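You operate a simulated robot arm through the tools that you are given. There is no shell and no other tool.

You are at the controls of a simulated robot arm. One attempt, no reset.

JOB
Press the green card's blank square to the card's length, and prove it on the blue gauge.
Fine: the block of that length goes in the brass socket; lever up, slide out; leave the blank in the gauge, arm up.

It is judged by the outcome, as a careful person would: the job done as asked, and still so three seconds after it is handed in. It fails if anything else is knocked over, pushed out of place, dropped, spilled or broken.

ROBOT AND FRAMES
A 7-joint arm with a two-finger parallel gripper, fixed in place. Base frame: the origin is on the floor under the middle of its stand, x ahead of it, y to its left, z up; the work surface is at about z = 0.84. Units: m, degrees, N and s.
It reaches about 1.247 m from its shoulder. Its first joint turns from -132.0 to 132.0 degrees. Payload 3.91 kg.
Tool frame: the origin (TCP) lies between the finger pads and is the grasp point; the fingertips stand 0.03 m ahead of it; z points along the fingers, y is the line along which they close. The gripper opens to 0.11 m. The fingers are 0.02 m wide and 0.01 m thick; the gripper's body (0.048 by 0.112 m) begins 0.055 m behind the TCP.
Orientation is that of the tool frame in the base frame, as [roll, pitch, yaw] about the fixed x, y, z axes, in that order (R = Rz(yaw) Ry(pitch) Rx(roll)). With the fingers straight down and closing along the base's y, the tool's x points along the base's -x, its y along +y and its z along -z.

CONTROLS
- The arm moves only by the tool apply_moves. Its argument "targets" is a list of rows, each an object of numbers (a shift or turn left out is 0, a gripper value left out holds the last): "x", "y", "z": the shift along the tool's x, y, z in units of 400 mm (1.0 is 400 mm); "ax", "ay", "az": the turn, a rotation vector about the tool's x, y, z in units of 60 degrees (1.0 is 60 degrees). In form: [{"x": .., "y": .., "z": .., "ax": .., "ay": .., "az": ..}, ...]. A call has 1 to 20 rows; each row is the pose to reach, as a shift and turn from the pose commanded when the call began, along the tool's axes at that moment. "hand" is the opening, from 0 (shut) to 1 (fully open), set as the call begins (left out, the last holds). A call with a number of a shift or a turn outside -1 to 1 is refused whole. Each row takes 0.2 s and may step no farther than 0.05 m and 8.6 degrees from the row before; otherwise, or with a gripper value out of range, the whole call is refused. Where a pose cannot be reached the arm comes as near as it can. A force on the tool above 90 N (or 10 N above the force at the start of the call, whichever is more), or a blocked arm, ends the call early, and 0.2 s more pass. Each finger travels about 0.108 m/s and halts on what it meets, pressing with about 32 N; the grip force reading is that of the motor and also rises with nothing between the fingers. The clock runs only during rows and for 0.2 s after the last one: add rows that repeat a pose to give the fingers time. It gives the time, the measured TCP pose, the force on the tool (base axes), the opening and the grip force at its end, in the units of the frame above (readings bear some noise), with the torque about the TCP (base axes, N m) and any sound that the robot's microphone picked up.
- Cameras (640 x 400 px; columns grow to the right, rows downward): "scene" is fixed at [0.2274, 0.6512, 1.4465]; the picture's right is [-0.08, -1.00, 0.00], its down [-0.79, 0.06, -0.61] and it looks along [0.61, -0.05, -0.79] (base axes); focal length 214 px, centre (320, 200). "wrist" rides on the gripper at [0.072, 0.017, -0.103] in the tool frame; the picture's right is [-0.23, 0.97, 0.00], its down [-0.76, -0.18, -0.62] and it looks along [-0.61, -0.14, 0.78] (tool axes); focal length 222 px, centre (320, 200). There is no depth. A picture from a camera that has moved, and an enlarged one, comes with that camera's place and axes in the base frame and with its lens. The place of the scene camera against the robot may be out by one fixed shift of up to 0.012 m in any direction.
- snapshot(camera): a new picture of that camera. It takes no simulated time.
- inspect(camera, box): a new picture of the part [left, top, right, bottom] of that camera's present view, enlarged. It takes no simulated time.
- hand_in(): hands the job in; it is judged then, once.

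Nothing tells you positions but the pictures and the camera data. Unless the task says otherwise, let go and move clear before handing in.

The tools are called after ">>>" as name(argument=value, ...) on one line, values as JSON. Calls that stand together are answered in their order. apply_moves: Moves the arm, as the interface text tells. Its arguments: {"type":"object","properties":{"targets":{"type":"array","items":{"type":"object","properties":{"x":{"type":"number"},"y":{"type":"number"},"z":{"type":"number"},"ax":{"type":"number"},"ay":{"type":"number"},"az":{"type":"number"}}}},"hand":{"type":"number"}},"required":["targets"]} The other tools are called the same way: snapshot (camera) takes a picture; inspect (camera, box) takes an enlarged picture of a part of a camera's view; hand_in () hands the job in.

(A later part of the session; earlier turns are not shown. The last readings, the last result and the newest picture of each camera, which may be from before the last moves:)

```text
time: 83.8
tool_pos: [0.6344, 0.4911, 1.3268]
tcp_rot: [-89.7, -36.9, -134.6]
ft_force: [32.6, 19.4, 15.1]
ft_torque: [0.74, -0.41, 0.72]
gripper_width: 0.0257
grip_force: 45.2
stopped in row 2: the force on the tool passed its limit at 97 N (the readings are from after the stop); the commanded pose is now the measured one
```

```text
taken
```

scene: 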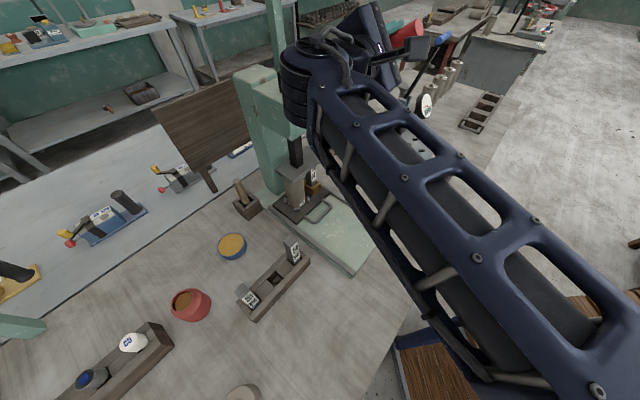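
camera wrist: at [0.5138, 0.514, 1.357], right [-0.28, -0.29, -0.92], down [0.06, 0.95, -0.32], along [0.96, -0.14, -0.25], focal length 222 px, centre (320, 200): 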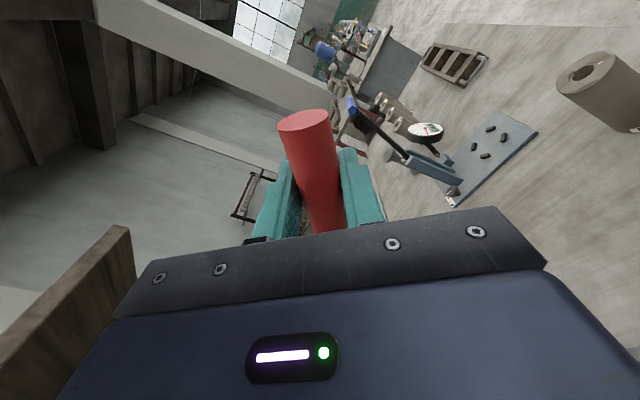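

The lever resists strongly — either the blank is resisting or the ram is already at the block. Let me look closely at the plate, block and blank.

>>> inspect(camera="scene", box=[265, 125, 345, 225])

>>> inspect(camera="scene", box=[275, 140, 330, 200])

```text
4.00 times, centred on (305, 175) of scene
camera zoom: at [0.2274, 0.6512, 1.4465], right [-0.08, -1.0, 0.0], down [-0.79, 0.06, -0.61], along [0.61, -0.05, -0.79], focal length 858 px, centre (380, 300)
```

zoom: 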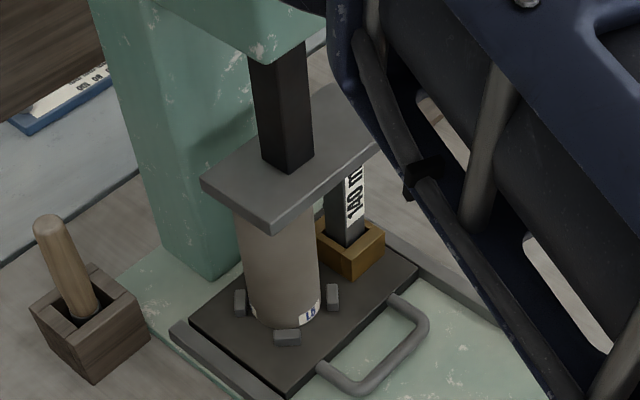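

```text
6.67 times, centred on (302, 170) of scene
camera zoom: at [0.2274, 0.6512, 1.4465], right [-0.08, -1.0, 0.0], down [-0.79, 0.06, -0.61], along [0.61, -0.05, -0.79], focal length 1430 px, centre (437, 400)
```

zoom: 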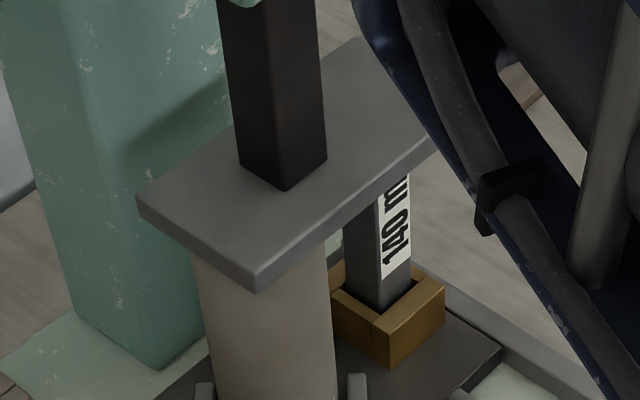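

The plate has dropped ~30 mm, which puts it right on the 140 block's top: the ram has bottomed out against a rigid stop. Now raising the lever back along the same arc.

>>> apply_moves(targets=[{"x": -0.0015, "y": -0.038, "az": -0.068}, {"x": -0.0055, "y": -0.0768, "az": -0.135}, {"x": -0.0125, "y": -0.1148, "az": -0.2}, {"x": -0.022, "y": -0.1525, "az": -0.268}])

>>> inspect(camera="scene", box=[250, 0, 400, 220])

>>> snapshot(camera="wrist")

```text
time: 84.8
tool_pos: [0.6637, 0.5198, 1.3713]
tcp_rot: [-89.6, -53.1, -135.0]
ft_force: [2.8, -0.1, 1.4]
ft_torque: [0.77, -1.01, -0.16]
gripper_width: 0.0261
grip_force: 45.0
```

```text
1.82 times, centred on (325, 110) of scene
camera zoom: at [0.2274, 0.6512, 1.4465], right [-0.08, -1.0, 0.0], down [-0.79, 0.06, -0.61], along [0.61, -0.05, -0.79], focal length 390 px, centre (311, 364)
```

zoom: 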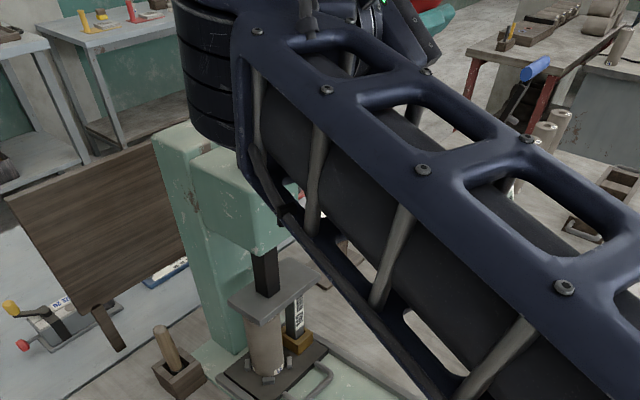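

```text
taken
camera wrist: at [0.5511, 0.552, 1.4197], right [-0.45, -0.46, -0.77], down [-0.02, 0.86, -0.5], along [0.89, -0.21, -0.4], focal length 222 px, centre (320, 200)
```

wrist: 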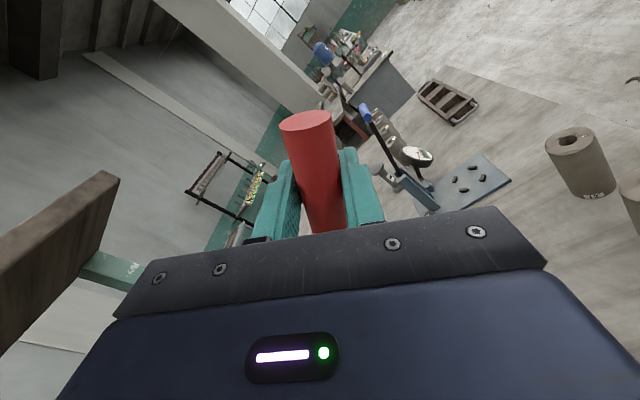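

Lever is coming up with no resistance. Continuing to its upright stop.

>>> apply_moves(targets=[{"x": -0.0073, "y": -0.0425, "az": -0.065}, {"x": -0.0113, "y": -0.081, "az": -0.132}, {"x": -0.0178, "y": -0.1193, "az": -0.198}, {"x": -0.0233, "y": -0.1425, "az": -0.24}])

>>> snapshot(camera="wrist")

>>> inspect(camera="scene", box=[265, 125, 345, 225])

```text
time: 85.8
tool_pos: [0.6921, 0.5492, 1.3963]
tcp_rot: [-90.4, -66.6, -135.4]
ft_force: [-54.3, -40.1, -10.3]
ft_torque: [0.24, -0.85, -0.74]
gripper_width: 0.0273
grip_force: 45.3
stopped in row 4: the force on the tool passed its limit at 98 N (the readings are from after the stop); the commanded pose is now the measured one
```

```text
taken
camera wrist: at [0.5905, 0.591, 1.4571], right [-0.58, -0.56, -0.6], down [-0.1, 0.77, -0.63], along [0.81, -0.3, -0.5], focal length 222 px, centre (320, 200)
```

wrist: 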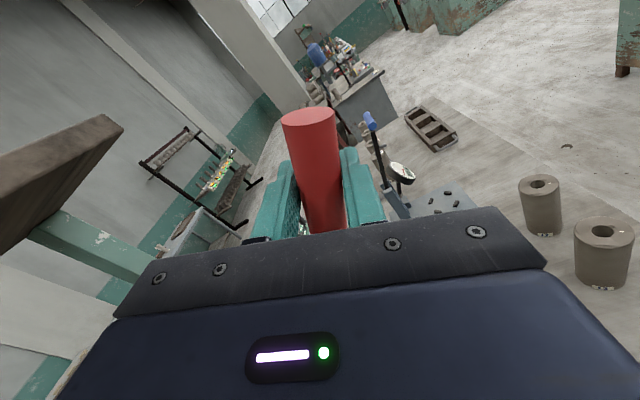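

```text
4.00 times, centred on (305, 175) of scene
camera zoom: at [0.2274, 0.6512, 1.4465], right [-0.08, -1.0, 0.0], down [-0.79, 0.06, -0.61], along [0.61, -0.05, -0.79], focal length 858 px, centre (380, 300)
```

zoom: 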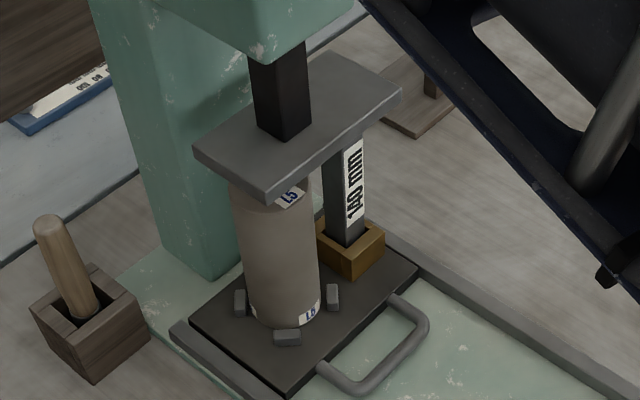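

The lever is back at its upright stop, and the blank now shows an upper label — it has been pressed. Releasing the handle and withdrawing sideways.

>>> apply_moves(targets=[{"z": 0}, {"z": 0}, {"z": 0}], hand=0.62)

>>> apply_moves(targets=[{"z": -0.05}, {"z": -0.12}, {"z": -0.2}, {"z": -0.28}, {"z": -0.33}])

>>> snapshot(camera="wrist")

```text
time: 86.6
tool_pos: [0.6964, 0.5523, 1.3952]
tcp_rot: [-90.1, -66.8, -135.1]
ft_force: [-0.9, -0.8, 0.0]
ft_torque: [0.01, 0.02, -0.01]
gripper_width: 0.0683
grip_force: 0.1
```

```text
time: 87.8
tool_pos: [0.6041, 0.6466, 1.3947]
tcp_rot: [-90.2, -66.6, -135.1]
ft_force: [0.4, -0.1, 0.8]
ft_torque: [0.02, 0.0, -0.01]
gripper_width: 0.0683
grip_force: 0.1
```

```text
taken
camera wrist: at [0.5005, 0.6871, 1.4544], right [-0.57, -0.57, -0.59], down [-0.11, 0.77, -0.63], along [0.81, -0.3, -0.5], focal length 222 px, centre (320, 200)
```

wrist: 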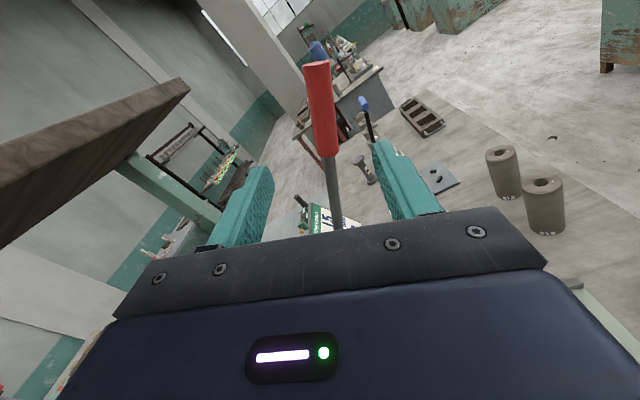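

Lever is up and free. Reorienting the hand to vertical while moving back from the press.

>>> apply_moves(targets=[{"x": 0.028, "y": 0.0656, "z": -0.01, "ax": -0.0937, "ay": -0.0616, "az": 0.0616}, {"x": 0.057, "y": 0.131, "z": -0.02, "ax": -0.1874, "ay": -0.1231, "az": 0.1231}, {"x": 0.085, "y": 0.197, "z": -0.03, "ax": -0.2811, "ay": -0.1847, "az": 0.1847}, {"x": 0.113, "y": 0.262, "z": -0.04, "ax": -0.3749, "ay": -0.2463, "az": 0.2463}, {"x": 0.142, "y": 0.328, "z": -0.05, "ax": -0.4686, "ay": -0.3079, "az": 0.3079}, {"x": 0.17, "y": 0.393, "z": -0.06, "ax": -0.5623, "ay": -0.3694, "az": 0.3694}, {"x": 0.1985, "y": 0.459, "z": -0.075, "ax": -0.656, "ay": -0.431, "az": 0.431}])

>>> apply_moves(targets=[{"ax": -0.0937, "ay": -0.0616, "az": 0.0616}, {"ax": -0.1874, "ay": -0.1231, "az": 0.1231}, {"ax": -0.2811, "ay": -0.1847, "az": 0.1847}, {"ax": -0.3749, "ay": -0.2463, "az": 0.2463}, {"ax": -0.4686, "ay": -0.3079, "az": 0.3079}, {"ax": -0.5623, "ay": -0.3694, "az": 0.3694}, {"ax": -0.656, "ay": -0.431, "az": 0.431}], hand=0)

>>> snapshot(camera="wrist")

>>> snapshot(camera="scene")

```text
time: 89.4
tool_pos: [0.4415, 0.5263, 1.3947]
tcp_rot: [-144.3, -32.3, -118.5]
ft_force: [0.4, 0.6, -1.1]
ft_torque: [-0.03, -0.05, -0.02]
gripper_width: 0.0682
grip_force: 0.1
```

```text
time: 91.0
tool_pos: [0.4408, 0.5264, 1.3944]
tcp_rot: [179.9, -0.2, -135.2]
ft_force: [0.5, 0.4, -0.9]
ft_torque: [-0.02, 0.02, 0.02]
gripper_width: 0.0005
grip_force: 31.5
```

```text
taken
camera wrist: at [0.3783, 0.4874, 1.4992], right [-0.52, 0.85, 0.0], down [0.67, 0.41, 0.62], along [0.53, 0.33, -0.78], focal length 222 px, centre (320, 200)
```

wrist: 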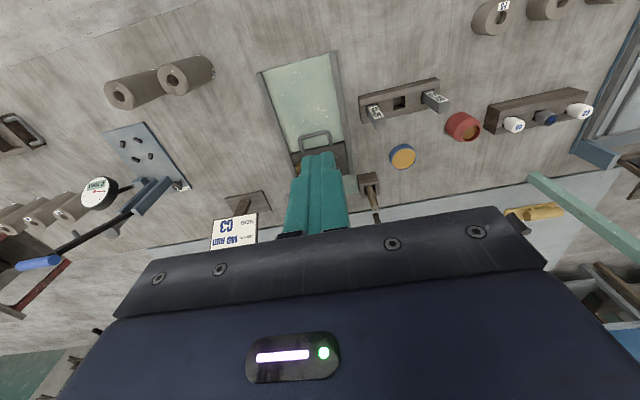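

```text
taken
```

scene: 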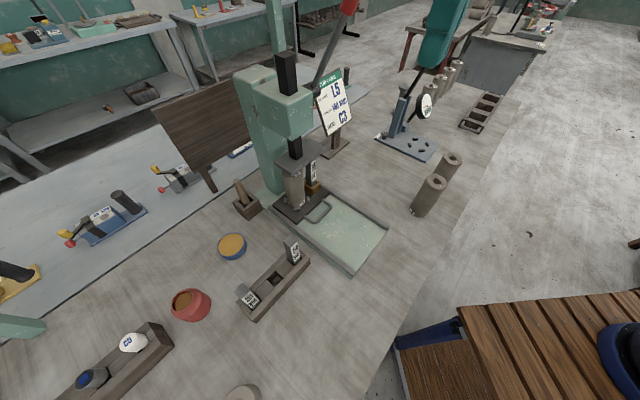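

Clear. Now to pull the slide out: I'll come down in front of the handle with a 20° tilt (keeping the wrist away from the ram) and look at the loop first.

>>> apply_moves(targets=[{"x": -0.024, "y": -0.019, "z": 0.114, "ay": -0.042}, {"x": -0.0475, "y": -0.038, "z": 0.2275, "ay": -0.083}, {"x": -0.071, "y": -0.057, "z": 0.341, "ay": -0.125}, {"x": -0.095, "y": -0.0755, "z": 0.455, "ay": -0.167}, {"x": -0.119, "y": -0.094, "z": 0.569, "ay": -0.208}, {"x": -0.1425, "y": -0.113, "z": 0.6825, "ay": -0.25}, {"x": -0.166, "y": -0.132, "z": 0.796, "ay": -0.292}, {"x": -0.19, "y": -0.151, "z": 0.91, "ay": -0.333}, {"x": -0.19, "y": -0.151, "z": 0.91, "ay": -0.333}])

>>> snapshot(camera="wrist")

>>> inspect(camera="wrist", box=[230, 60, 430, 210])

>>> inspect(camera="scene", box=[260, 120, 400, 260])

```text
time: 93.0
tool_pos: [0.5365, 0.5343, 1.0297]
tcp_rot: [-180.0, 19.8, -135.2]
ft_force: [-0.4, 0.2, 0.3]
ft_torque: [-0.03, 0.01, -0.02]
gripper_width: 0.0001
grip_force: 32.4
```

```text
taken
camera wrist: at [0.4519, 0.473, 1.1032], right [-0.53, 0.84, 0.08], down [0.48, 0.23, 0.84], along [0.69, 0.49, -0.53], focal length 222 px, centre (320, 200)
```

wrist: 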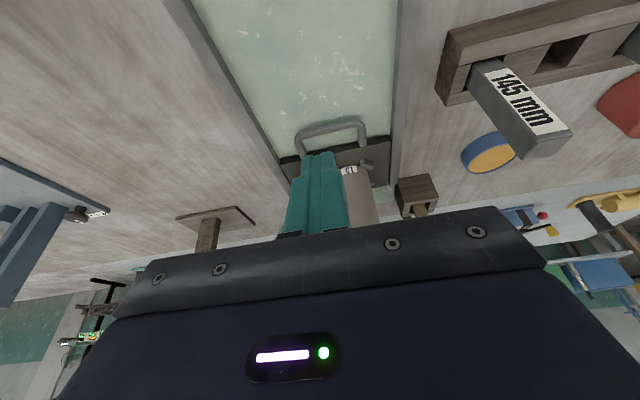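

```text
2.67 times, centred on (330, 135) of wrist
camera zoom: at [0.4519, 0.473, 1.1032], right [-0.53, 0.84, 0.08], down [0.48, 0.23, 0.84], along [0.69, 0.49, -0.53], focal length 592 px, centre (293, 373)
```

zoom: 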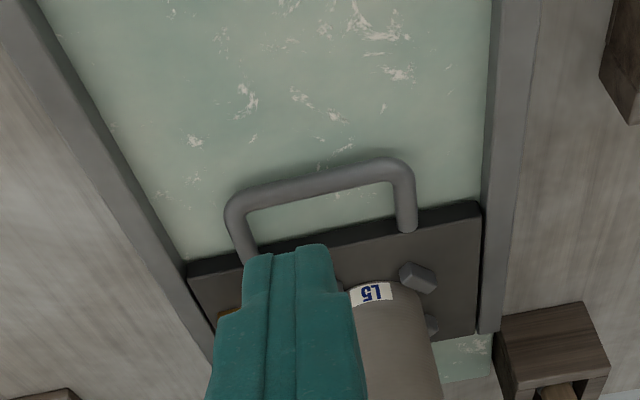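

```text
2.86 times, centred on (330, 190) of scene
camera zoom: at [0.2274, 0.6512, 1.4465], right [-0.08, -1.0, 0.0], down [-0.79, 0.06, -0.61], along [0.61, -0.05, -0.79], focal length 613 px, centre (291, 229)
```

zoom: 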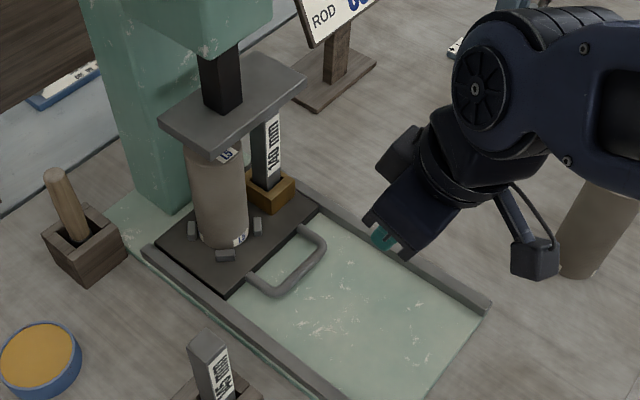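

Bar at p≈0.856, platform edge at p≈0.90: the loop is open between. Moving the fingertips over the loop, then down into it.

>>> apply_moves(targets=[{"x": -0.047, "y": 0.001, "z": 0.083}, {"x": -0.094, "y": 0.002, "z": 0.166}, {"x": -0.141, "y": 0.003, "z": 0.249}, {"x": -0.188, "y": 0.004, "z": 0.3325}, {"x": -0.188, "y": 0.004, "z": 0.3325}])

>>> inspect(camera="wrist", box=[230, 60, 430, 210])

>>> inspect(camera="scene", box=[280, 150, 360, 240])

```text
time: 94.2
tool_pos: [0.6174, 0.6201, 0.9306]
tcp_rot: [-180.0, 19.9, -135.3]
ft_force: [0.0, -0.2, -0.1]
ft_torque: [-0.02, 0.03, 0.02]
gripper_width: 0.0
grip_force: 31.2
```

```text
2.67 times, centred on (330, 135) of wrist
camera zoom: at [0.5335, 0.5588, 1.0036], right [-0.53, 0.84, 0.08], down [0.48, 0.23, 0.84], along [0.69, 0.49, -0.53], focal length 592 px, centre (293, 373)
```

zoom: 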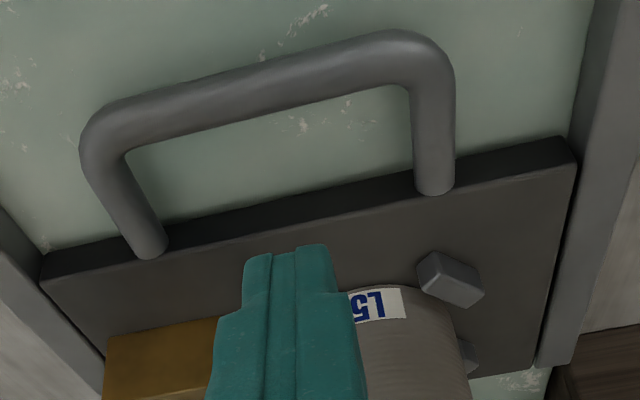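

```text
4.44 times, centred on (320, 195) of scene
camera zoom: at [0.2274, 0.6512, 1.4465], right [-0.08, -1.0, 0.0], down [-0.79, 0.06, -0.61], along [0.61, -0.05, -0.79], focal length 953 px, centre (320, 222)
```

zoom: 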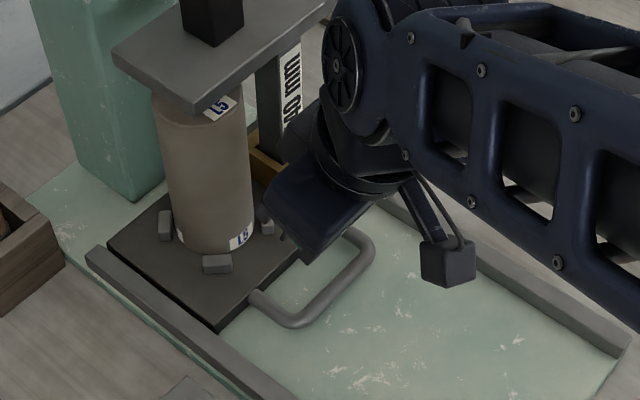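

Fingers are above the loop with clearance on both sides. Lowering into it.

>>> apply_moves(targets=[{"x": 0.01, "z": 0.022}, {"x": 0.019, "z": 0.044}, {"x": 0.028, "z": 0.066}, {"x": 0.037, "z": 0.0877}, {"x": 0.037, "z": 0.0877}])

>>> inspect(camera="wrist", box=[230, 60, 430, 210])

```text
time: 95.4
tool_pos: [0.615, 0.6182, 0.8922]
tcp_rot: [-179.9, 19.8, -135.2]
ft_force: [-0.1, -0.6, -0.6]
ft_torque: [0.01, 0.01, 0.0]
gripper_width: 0.0
grip_force: 32.1
```

```text
2.67 times, centred on (330, 135) of wrist
camera zoom: at [0.5318, 0.5564, 0.9662], right [-0.53, 0.84, 0.08], down [0.48, 0.23, 0.84], along [0.69, 0.49, -0.53], focal length 592 px, centre (293, 373)
```

zoom: 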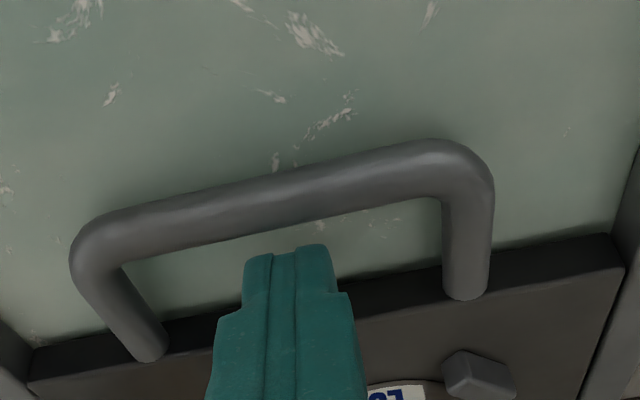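

Fingertips are inside the loop. Pulling the slide out slowly, straight along −p.

>>> apply_moves(targets=[{"x": 0.0118, "z": -0.0042}, {"x": 0.0235, "z": -0.0085}, {"x": 0.04, "z": -0.0144}, {"x": 0.0588, "z": -0.0212}, {"x": 0.0823, "z": -0.0296}, {"x": 0.1058, "z": -0.0381}, {"x": 0.1294, "z": -0.0466}, {"x": 0.1529, "z": -0.0551}, {"x": 0.1764, "z": -0.0635}, {"x": 0.1999, "z": -0.072}, {"x": 0.2187, "z": -0.0788}, {"x": 0.2305, "z": -0.083}, {"x": 0.2352, "z": -0.0847}])

>>> inspect(camera="scene", box=[260, 120, 420, 280])

```text
time: 98.2
tool_pos: [0.5432, 0.5451, 0.8935]
tcp_rot: [-180.0, 19.8, -135.4]
ft_force: [0.3, 0.7, 0.8]
ft_torque: [-0.01, -0.01, 0.0]
gripper_width: 0.0
grip_force: 31.9
```

```text
2.50 times, centred on (340, 200) of scene
camera zoom: at [0.2274, 0.6512, 1.4465], right [-0.08, -1.0, 0.0], down [-0.79, 0.06, -0.61], along [0.61, -0.05, -0.79], focal length 536 px, centre (270, 200)
```

zoom: 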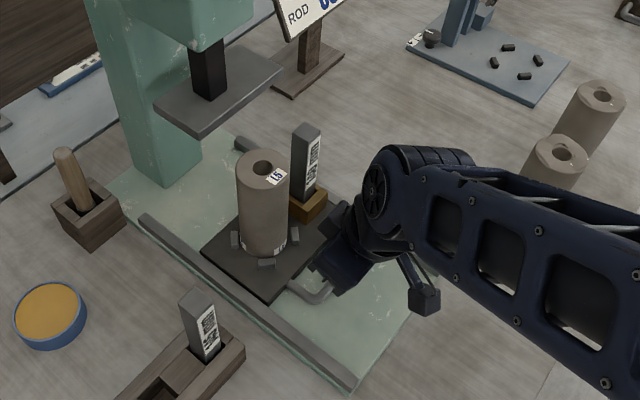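

The blank came out pressed with a clean square top. Continuing to pull the slide fully out.

>>> apply_moves(targets=[{"x": 0.0118, "z": -0.0042}, {"x": 0.0294, "z": -0.0106}, {"x": 0.0529, "z": -0.0191}, {"x": 0.0764, "z": -0.0275}, {"x": 0.1, "z": -0.036}, {"x": 0.1235, "z": -0.0445}, {"x": 0.147, "z": -0.0529}, {"x": 0.1705, "z": -0.0614}, {"x": 0.1882, "z": -0.0678}, {"x": 0.2023, "z": -0.0728}, {"x": 0.2117, "z": -0.0762}])

>>> inspect(camera="scene", box=[260, 120, 420, 280])

```text
time: 100.6
tool_pos: [0.4811, 0.4838, 0.8944]
tcp_rot: [180.0, 19.8, -135.3]
ft_force: [0.0, 0.7, 0.5]
ft_torque: [0.02, 0.01, 0.02]
gripper_width: 0.0
grip_force: 31.8
```

```text
2.50 times, centred on (340, 200) of scene
camera zoom: at [0.2274, 0.6512, 1.4465], right [-0.08, -1.0, 0.0], down [-0.79, 0.06, -0.61], along [0.61, -0.05, -0.79], focal length 536 px, centre (270, 200)
```

zoom: 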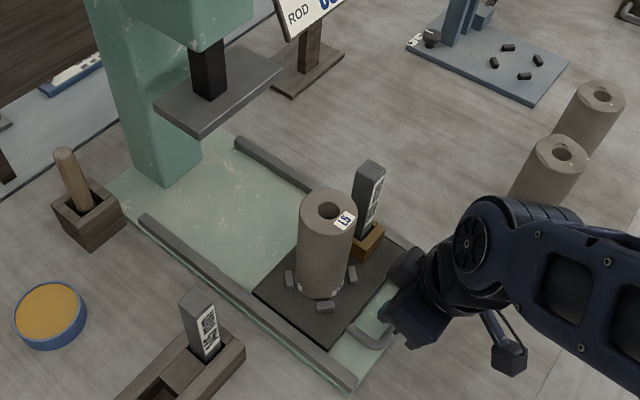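

Almost out. Last centimetre or so in small steps until the stop.

>>> apply_moves(targets=[{"x": 0.0094, "z": -0.0034}, {"x": 0.0188, "z": -0.0068}, {"x": 0.0259, "z": -0.0093}])

>>> apply_moves(targets=[{"x": 0.0047, "z": -0.0017}, {"x": 0.0094, "z": -0.0034}])

>>> inspect(camera="scene", box=[310, 180, 410, 290])

```text
time: 101.4
tool_pos: [0.4733, 0.4748, 0.8928]
tcp_rot: [180.0, 19.8, -135.3]
ft_force: [1.0, 1.4, 1.8]
ft_torque: [0.05, 0.02, -0.02]
gripper_width: 0.0004
grip_force: 31.9
```

```text
time: 102.0
tool_pos: [0.4696, 0.4723, 0.8931]
tcp_rot: [180.0, 19.8, -135.2]
ft_force: [0.7, 1.1, -0.5]
ft_torque: [0.01, -0.05, 0.0]
gripper_width: 0.0
grip_force: 32.2
```

```text
3.64 times, centred on (360, 235) of scene
camera zoom: at [0.2274, 0.6512, 1.4465], right [-0.08, -1.0, 0.0], down [-0.79, 0.06, -0.61], along [0.61, -0.05, -0.79], focal length 780 px, centre (174, 73)
```

zoom: 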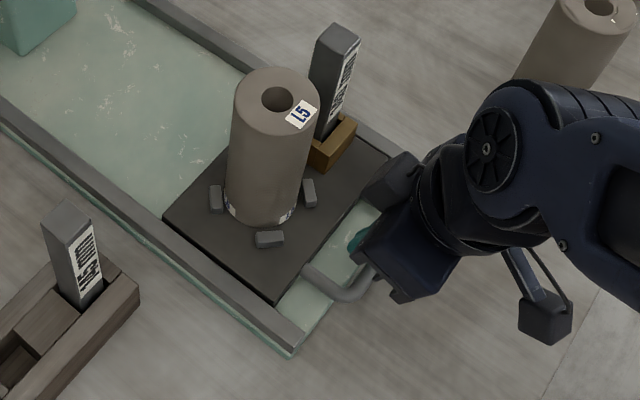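

The slide matches its original out position to within a couple of millimetres. One more tiny pull to check it's at the stop.

>>> apply_moves(targets=[{"x": 0.0035, "z": -0.0013}, {"x": 0.007, "z": -0.0025}])

>>> inspect(camera="scene", box=[310, 180, 410, 290])

```text
time: 102.6
tool_pos: [0.4674, 0.472, 0.8945]
tcp_rot: [180.0, 19.9, -135.3]
ft_force: [16.6, 18.8, 1.6]
ft_torque: [0.43, -0.53, 0.04]
gripper_width: 0.0
grip_force: 31.7
```

```text
3.64 times, centred on (360, 235) of scene
camera zoom: at [0.2274, 0.6512, 1.4465], right [-0.08, -1.0, 0.0], down [-0.79, 0.06, -0.61], along [0.61, -0.05, -0.79], focal length 780 px, centre (174, 73)
```

zoom: 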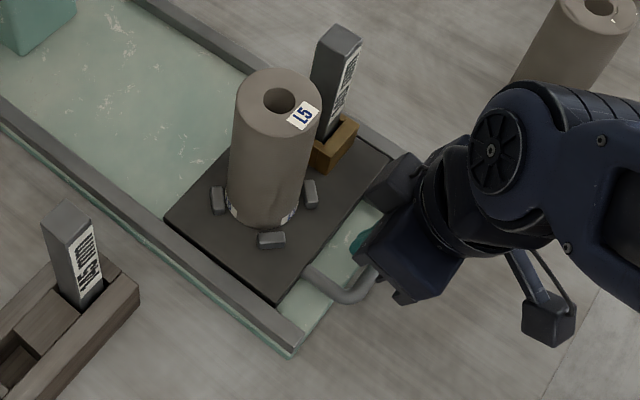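

At the stop (25 N). Unloading and lifting out of the loop, then levelling.

>>> apply_moves(targets=[{"x": -0.009, "z": 0.003}, {"x": -0.0301, "z": -0.0558}, {"x": -0.0554, "z": -0.126}, {"x": -0.0893, "z": -0.2203}, {"x": -0.1287, "z": -0.3295, "ay": 0.09}, {"x": -0.1668, "z": -0.4355, "ay": 0.17}, {"x": -0.195, "z": -0.514, "ay": 0.25}, {"x": -0.2202, "z": -0.585, "ay": 0.331}, {"x": -0.2202, "z": -0.585, "ay": 0.331}])

>>> snapshot(camera="wrist")

>>> inspect(camera="scene", box=[300, 140, 420, 290])

```text
time: 104.6
tool_pos: [0.4708, 0.4742, 1.1422]
tcp_rot: [180.0, -0.1, -135.2]
ft_force: [-0.1, -0.1, 0.4]
ft_torque: [-0.03, 0.03, -0.03]
gripper_width: 0.0001
grip_force: 32.1
```

```text
taken
camera wrist: at [0.4086, 0.4349, 1.2471], right [-0.52, 0.85, 0.0], down [0.67, 0.41, 0.62], along [0.53, 0.33, -0.78], focal length 222 px, centre (320, 200)
```

wrist: 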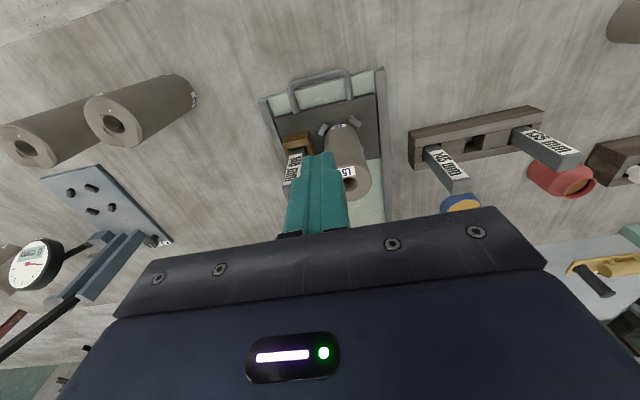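

```text
2.67 times, centred on (360, 215) of scene
camera zoom: at [0.2274, 0.6512, 1.4465], right [-0.08, -1.0, 0.0], down [-0.79, 0.06, -0.61], along [0.61, -0.05, -0.79], focal length 572 px, centre (213, 160)
```

zoom: 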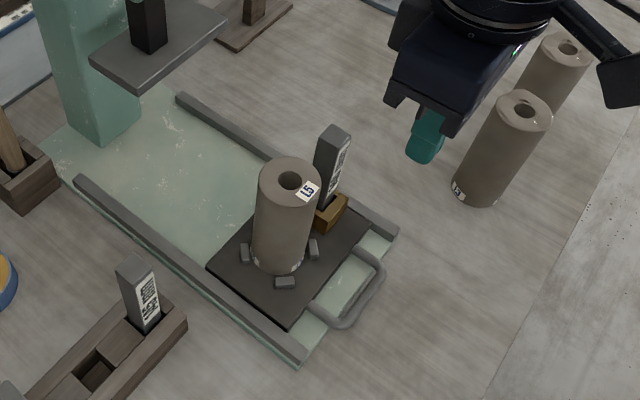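

Let me check the pressed blank's height against the 140 block from the wrist camera.

>>> inspect(camera="wrist", box=[240, 50, 400, 210])

>>> apply_moves(targets=[{"x": -0.05, "y": 0.01, "z": -0.03}, {"x": -0.1, "y": 0.02, "z": -0.06}, {"x": -0.16, "y": 0.03, "z": -0.09}, {"x": -0.22, "y": 0.045, "z": -0.1}, {"x": -0.22, "y": 0.045, "z": -0.1}], hand=0.72)

>>> inspect(camera="wrist", box=[240, 30, 400, 190])

```text
2.50 times, centred on (320, 130) of wrist
camera zoom: at [0.4086, 0.4349, 1.2471], right [-0.52, 0.85, 0.0], down [0.67, 0.41, 0.62], along [0.53, 0.33, -0.78], focal length 555 px, centre (320, 375)
```

zoom: 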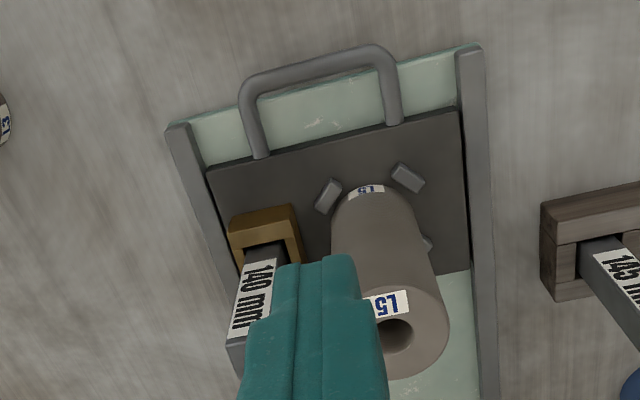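

```text
time: 105.8
tool_pos: [0.5207, 0.548, 1.1837]
tcp_rot: [180.0, -0.2, -135.4]
ft_force: [-0.6, 0.4, -0.3]
ft_torque: [-0.04, 0.02, -0.03]
gripper_width: 0.0793
grip_force: 0.0
```

```text
2.50 times, centred on (320, 110) of wrist
camera zoom: at [0.4579, 0.5096, 1.2877], right [-0.52, 0.85, 0.0], down [0.67, 0.41, 0.62], along [0.53, 0.33, -0.78], focal length 555 px, centre (320, 425)
```

zoom: 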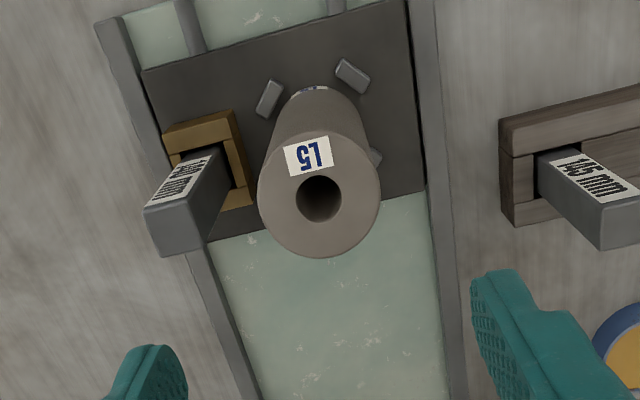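

The pressed blank's top matches the 140 block's height (≈1.01). Now I'll grip it to move it to the gauge.

>>> apply_moves(targets=[{"x": -0.011, "y": -0.001, "z": 0.1, "az": -0.005}, {"x": -0.011, "y": -0.001, "z": 0.2, "az": -0.005}, {"x": -0.011, "y": -0.001, "z": 0.3, "az": -0.005}, {"x": -0.011, "y": -0.001, "z": 0.4, "az": -0.005}, {"x": -0.011, "y": -0.001, "z": 0.47, "az": -0.005}, {"x": -0.011, "y": -0.001, "z": 0.519, "az": -0.005}, {"x": -0.011, "y": -0.001, "z": 0.519, "az": -0.005}])

>>> snapshot(camera="wrist")

>>> inspect(camera="scene", box=[300, 150, 400, 260])

```text
time: 107.4
tool_pos: [0.524, 0.5504, 0.9742]
tcp_rot: [180.0, -0.1, -135.0]
ft_force: [0.0, 0.2, 0.8]
ft_torque: [0.01, 0.04, 0.03]
gripper_width: 0.0793
grip_force: 0.1
```

```text
taken
camera wrist: at [0.4615, 0.5096, 1.079], right [-0.53, 0.85, 0.0], down [0.66, 0.41, 0.62], along [0.53, 0.33, -0.78], focal length 222 px, centre (320, 200)
```

wrist: 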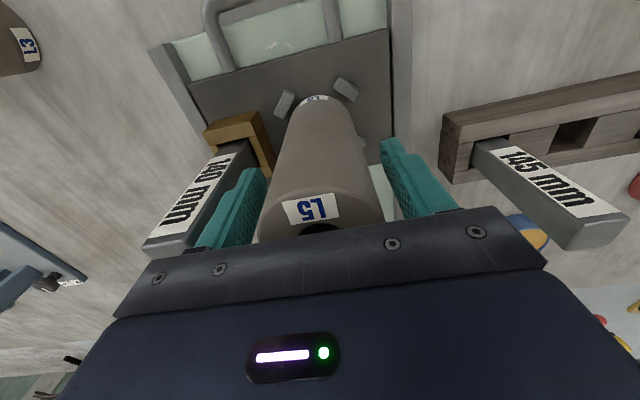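

```text
3.64 times, centred on (350, 205) of scene
camera zoom: at [0.2274, 0.6512, 1.4465], right [-0.08, -1.0, 0.0], down [-0.79, 0.06, -0.61], along [0.61, -0.05, -0.79], focal length 780 px, centre (211, 182)
```

zoom: 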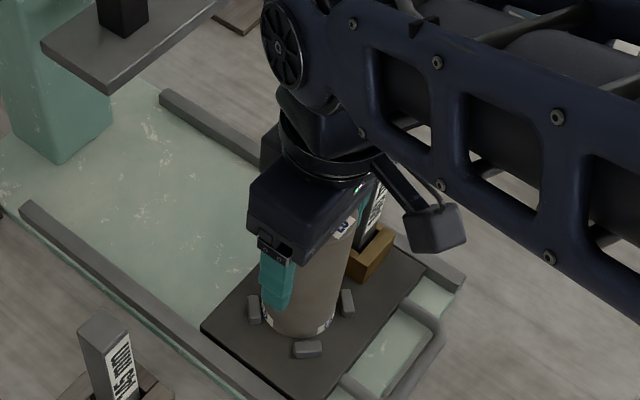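

Fingers straddle the blank, clear of the block. Closing and lifting.

>>> apply_moves(targets=[{"z": 0}, {"z": 0}, {"z": 0}], hand=0)

>>> apply_moves(targets=[{"z": -0.03}, {"z": -0.1}, {"z": -0.2}, {"z": -0.3}, {"z": -0.4}, {"z": -0.5}, {"z": -0.58}, {"z": -0.58}])

>>> snapshot(camera="wrist")

>>> inspect(camera="scene", box=[280, 100, 420, 260])

```text
time: 108.2
tool_pos: [0.5237, 0.5497, 0.9747]
tcp_rot: [180.0, -0.2, -134.9]
ft_force: [-1.1, -0.8, -0.5]
ft_torque: [-0.05, -0.09, -0.03]
gripper_width: 0.06
grip_force: 31.9
```

```text
time: 110.0
tool_pos: [0.525, 0.5519, 1.2078]
tcp_rot: [-180.0, -0.2, -135.0]
ft_force: [0.2, 1.0, -5.7]
ft_torque: [-0.01, 0.02, -0.01]
gripper_width: 0.0597
grip_force: 31.8
```

```text
taken
camera wrist: at [0.4627, 0.5122, 1.3113], right [-0.53, 0.85, 0.0], down [0.66, 0.41, 0.62], along [0.53, 0.33, -0.78], focal length 222 px, centre (320, 200)
```

wrist: 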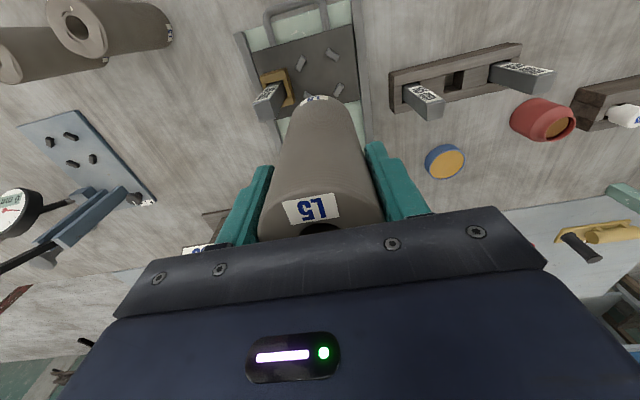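

```text
2.50 times, centred on (350, 180) of scene
camera zoom: at [0.2274, 0.6512, 1.4465], right [-0.08, -1.0, 0.0], down [-0.79, 0.06, -0.61], along [0.61, -0.05, -0.79], focal length 536 px, centre (245, 250)
```

zoom: 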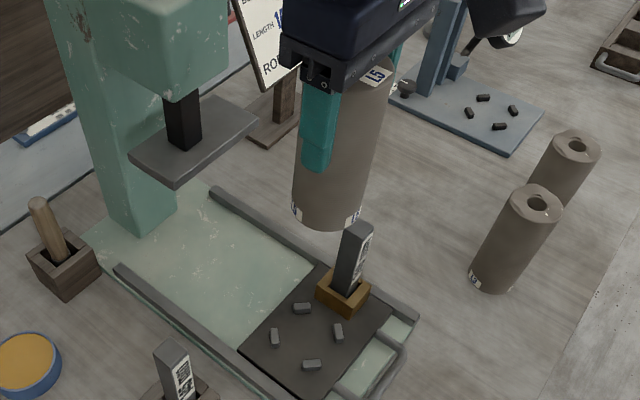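

The blank is in hand (5.7 N). Carrying it high toward the gauge.

>>> apply_moves(targets=[{"x": 0.0, "y": -0.09}, {"x": 0.0, "y": -0.2}, {"x": 0.0, "y": -0.31}, {"x": 0.0, "y": -0.42}, {"x": 0.0, "y": -0.53}, {"x": 0.0, "y": -0.64}, {"x": -0.01, "y": -0.75}, {"x": -0.015, "y": -0.85}, {"x": -0.02, "y": -0.95}])

>>> apply_moves(targets=[{"x": 0.0, "y": -0.1}, {"x": 0.0, "y": -0.2}, {"x": 0.0, "y": -0.3}, {"x": 0.0, "y": -0.4}, {"x": 0.0, "y": -0.47}, {"x": 0.0, "y": -0.47}])

>>> snapshot(camera="wrist")

>>> snapshot(camera="scene")

>>> inspect(camera="wrist", box=[200, 40, 440, 230])

```text
time: 112.0
tool_pos: [0.796, 0.2898, 1.2078]
tcp_rot: [-180.0, -0.1, -134.9]
ft_force: [-1.0, 1.7, -5.1]
ft_torque: [-0.05, 0.01, 0.0]
gripper_width: 0.0598
grip_force: 32.3
```

```text
time: 113.4
tool_pos: [0.9303, 0.1538, 1.2073]
tcp_rot: [-179.9, -0.1, -134.9]
ft_force: [0.0, 0.3, -5.3]
ft_torque: [0.0, 0.0, 0.0]
gripper_width: 0.06
grip_force: 31.9
```

```text
taken
camera wrist: at [0.8683, 0.1137, 1.3115], right [-0.53, 0.85, 0.0], down [0.66, 0.41, 0.62], along [0.53, 0.33, -0.78], focal length 222 px, centre (320, 200)
```

wrist: 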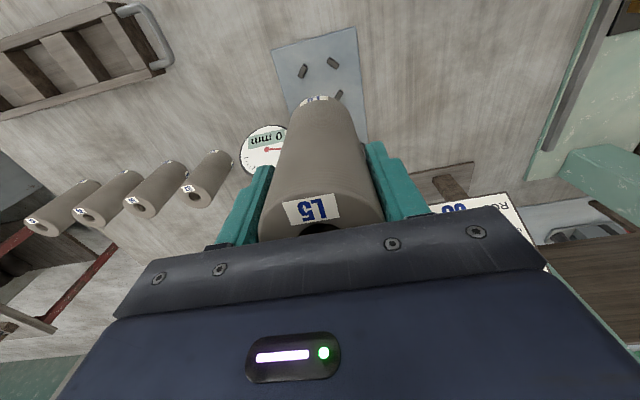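

```text
taken
```

scene: 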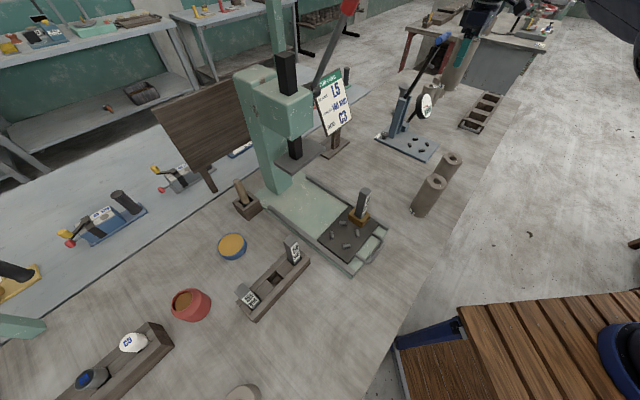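

```text
2.11 times, centred on (320, 135) of wrist
camera zoom: at [0.8683, 0.1137, 1.3115], right [-0.53, 0.85, 0.0], down [0.66, 0.41, 0.62], along [0.53, 0.33, -0.78], focal length 468 px, centre (320, 337)
```

zoom: 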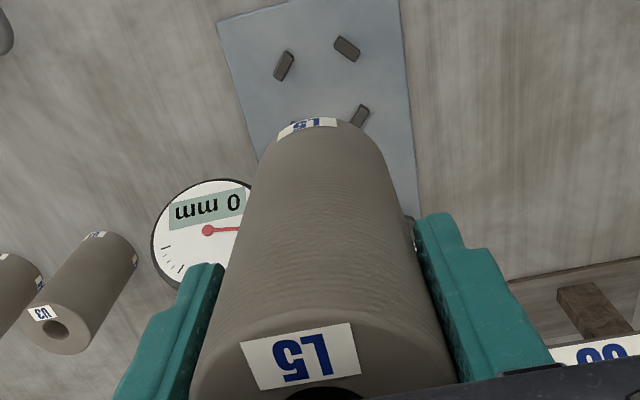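

Peg centre of the gauge is at (p 0.778, q −0.551). The dial and lever are clear of my path. Trimming 1 cm forward and descending to ~2 cm above the gauge plate.

>>> apply_moves(targets=[{"x": -0.025, "y": -0.0037, "z": 0.06}, {"x": -0.025, "y": -0.0037, "z": 0.16}, {"x": -0.025, "y": -0.0037, "z": 0.26}, {"x": -0.025, "y": -0.0037, "z": 0.36}, {"x": -0.025, "y": -0.0037, "z": 0.45}, {"x": -0.025, "y": -0.0037, "z": 0.52}, {"x": -0.025, "y": -0.0037, "z": 0.52}])

>>> snapshot(camera="wrist")

>>> inspect(camera="wrist", box=[220, 20, 420, 170])

>>> inspect(camera="scene", box=[370, 20, 490, 180])

```text
time: 115.0
tool_pos: [0.9386, 0.161, 0.9976]
tcp_rot: [179.9, -0.1, -134.9]
ft_force: [0.0, 0.1, -5.4]
ft_torque: [-0.04, 0.0, 0.02]
gripper_width: 0.0598
grip_force: 32.3
```

```text
taken
camera wrist: at [0.8774, 0.1218, 1.1013], right [-0.53, 0.85, 0.0], down [0.66, 0.41, 0.62], along [0.53, 0.33, -0.78], focal length 222 px, centre (320, 200)
```

wrist: 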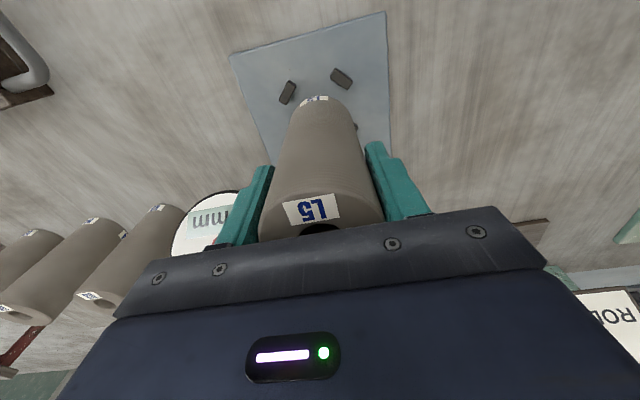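

```text
2.67 times, centred on (320, 95) of wrist
camera zoom: at [0.8774, 0.1218, 1.1013], right [-0.53, 0.85, 0.0], down [0.66, 0.41, 0.62], along [0.53, 0.33, -0.78], focal length 592 px, centre (320, 480)
```

zoom: 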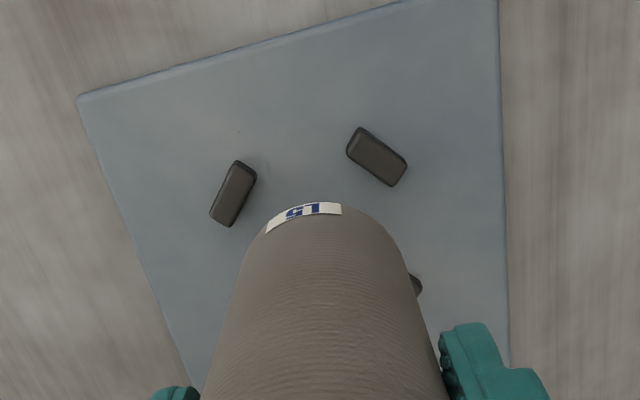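

```text
2.50 times, centred on (430, 100) of scene
camera zoom: at [0.2274, 0.6512, 1.4465], right [-0.08, -1.0, 0.0], down [-0.79, 0.06, -0.61], along [0.61, -0.05, -0.79], focal length 536 px, centre (45, 450)
```

zoom: 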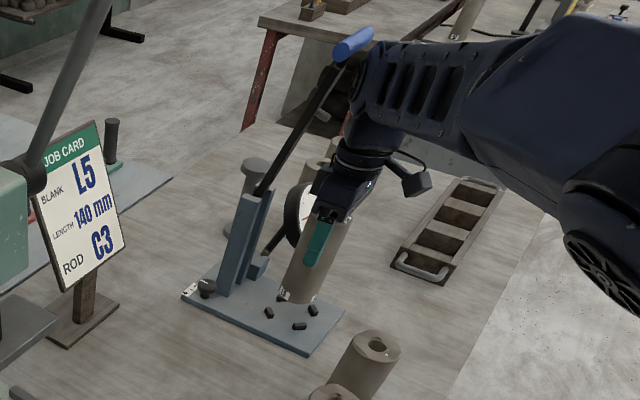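

Well centred over the gauge pegs. Lowering onto the plate in careful steps.

>>> apply_moves(targets=[{"y": -0.002, "z": 0.015}, {"y": -0.002, "z": 0.03}, {"y": -0.002, "z": 0.045}, {"y": -0.002, "z": 0.06}, {"y": -0.002, "z": 0.07}])

>>> inspect(camera="wrist", box=[220, 20, 420, 170])

>>> inspect(camera="scene", box=[380, 60, 470, 180])

```text
time: 116.2
tool_pos: [0.9405, 0.1609, 0.9708]
tcp_rot: [180.0, -0.1, -135.1]
ft_force: [-0.4, -0.7, -4.9]
ft_torque: [0.0, -0.01, 0.02]
gripper_width: 0.0594
grip_force: 32.0
```

```text
2.67 times, centred on (320, 95) of wrist
camera zoom: at [0.8782, 0.1204, 1.0747], right [-0.53, 0.85, 0.0], down [0.67, 0.41, 0.62], along [0.53, 0.33, -0.78], focal length 592 px, centre (320, 480)
```

zoom: 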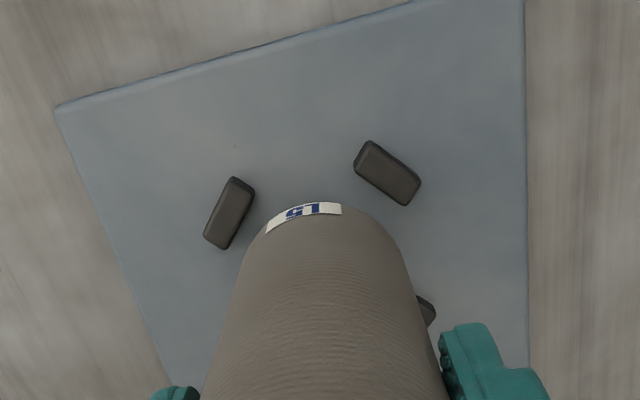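

```text
3.33 times, centred on (425, 120) of scene
camera zoom: at [0.2274, 0.6512, 1.4465], right [-0.08, -1.0, 0.0], down [-0.79, 0.06, -0.61], along [0.61, -0.05, -0.79], focal length 715 px, centre (-30, 467)
```

zoom: 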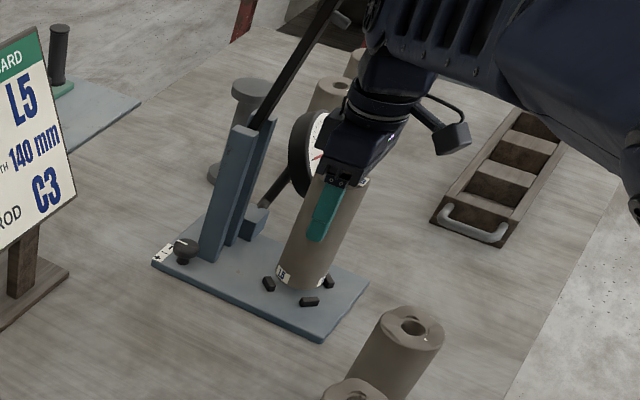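

Nicely between the pegs. Final small steps to touch down.

>>> apply_moves(targets=[{"z": 0.006}, {"z": 0.012}])

>>> apply_moves(targets=[{"z": 0.005}, {"z": 0.009}])

>>> apply_moves(targets=[{"z": 0.004}, {"z": 0.007}])

```text
time: 116.8
tool_pos: [0.9407, 0.1612, 0.9672]
tcp_rot: [-180.0, -0.1, -134.8]
ft_force: [0.2, 0.3, -5.7]
ft_torque: [0.01, 0.0, 0.04]
gripper_width: 0.0595
grip_force: 31.7
```

```text
time: 117.4
tool_pos: [0.9416, 0.1608, 0.9629]
tcp_rot: [179.9, -0.1, -134.9]
ft_force: [-0.4, -0.4, -5.0]
ft_torque: [0.0, 0.02, 0.02]
gripper_width: 0.0597
grip_force: 32.0
```

```text
time: 118.0
tool_pos: [0.94, 0.1616, 0.9598]
tcp_rot: [-180.0, -0.1, -134.9]
ft_force: [-0.1, -0.6, -6.3]
ft_torque: [-0.04, 0.0, 0.0]
gripper_width: 0.0598
grip_force: 32.3
```

>>> apply_moves(targets=[{"z": 0.004}, {"z": 0.006}])

>>> apply_moves(targets=[{"z": 0.003}, {"z": 0.005}])

```text
time: 118.6
tool_pos: [0.9393, 0.1617, 0.957]
tcp_rot: [180.0, -0.1, -135.0]
ft_force: [-1.4, -0.8, -5.9]
ft_torque: [-0.04, 0.0, 0.03]
gripper_width: 0.0599
grip_force: 32.3
```

```text
time: 119.2
tool_pos: [0.9403, 0.1617, 0.9566]
tcp_rot: [-180.0, 0.0, -134.9]
ft_force: [-1.6, 1.4, 7.5]
ft_torque: [-0.03, 0.5, -0.06]
gripper_width: 0.0598
grip_force: 31.8
```

Touchdown (7.5 N). Releasing and lifting, moving back away from the gauge lever.

>>> apply_moves(targets=[{"z": -0.003}, {"z": -0.003}, {"z": -0.003}], hand=0.7)

>>> apply_moves(targets=[{"z": -0.06}, {"z": -0.13}, {"z": -0.22}, {"x": 0.06, "z": -0.3}, {"x": 0.15, "z": -0.38}, {"x": 0.25, "z": -0.45}, {"x": 0.36, "z": -0.5}])

>>> snapshot(camera="wrist")

>>> inspect(camera="scene", box=[370, 20, 490, 180])

>>> inspect(camera="wrist", box=[220, 60, 420, 220])

```text
time: 120.0
tool_pos: [0.9395, 0.1597, 0.958]
tcp_rot: [180.0, -0.1, -134.9]
ft_force: [-0.3, 0.5, -1.1]
ft_torque: [0.0, 0.01, 0.02]
gripper_width: 0.077
grip_force: 0.0
```

```text
time: 121.6
tool_pos: [0.8392, 0.0575, 1.1554]
tcp_rot: [180.0, -0.1, -134.9]
ft_force: [0.9, 0.5, 0.4]
ft_torque: [-0.04, 0.0, -0.01]
gripper_width: 0.0767
grip_force: 0.1
```

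```text
taken
camera wrist: at [0.7776, 0.0172, 1.2592], right [-0.53, 0.85, 0.0], down [0.66, 0.41, 0.62], along [0.53, 0.33, -0.78], focal length 222 px, centre (320, 200)
```

wrist: 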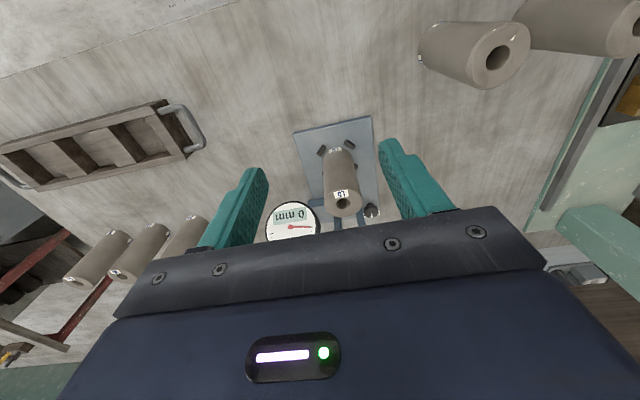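

```text
2.50 times, centred on (430, 100) of scene
camera zoom: at [0.2274, 0.6512, 1.4465], right [-0.08, -1.0, 0.0], down [-0.79, 0.06, -0.61], along [0.61, -0.05, -0.79], focal length 536 px, centre (45, 450)
```

zoom: 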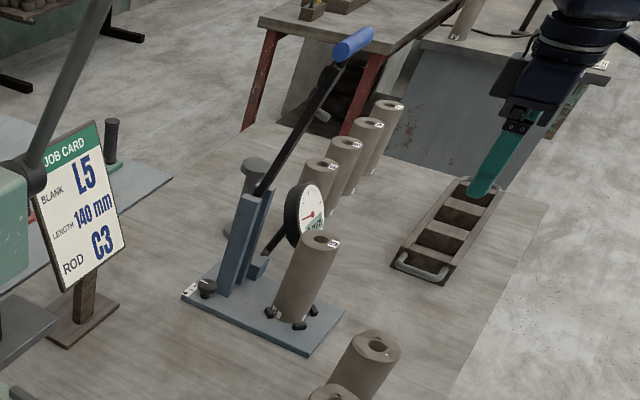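

```text
2.50 times, centred on (320, 140) of wrist
camera zoom: at [0.7776, 0.0172, 1.2592], right [-0.53, 0.85, 0.0], down [0.66, 0.41, 0.62], along [0.53, 0.33, -0.78], focal length 555 px, centre (320, 350)
```

zoom: 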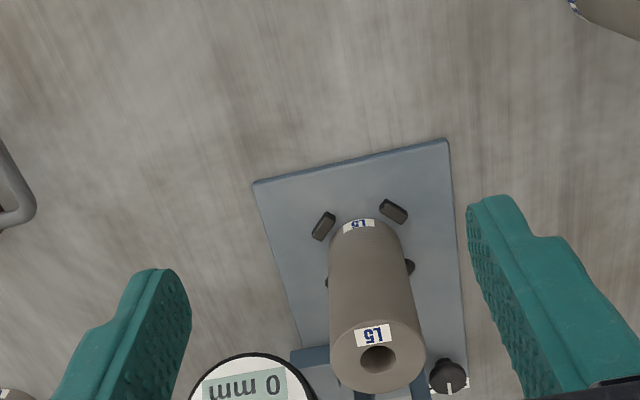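

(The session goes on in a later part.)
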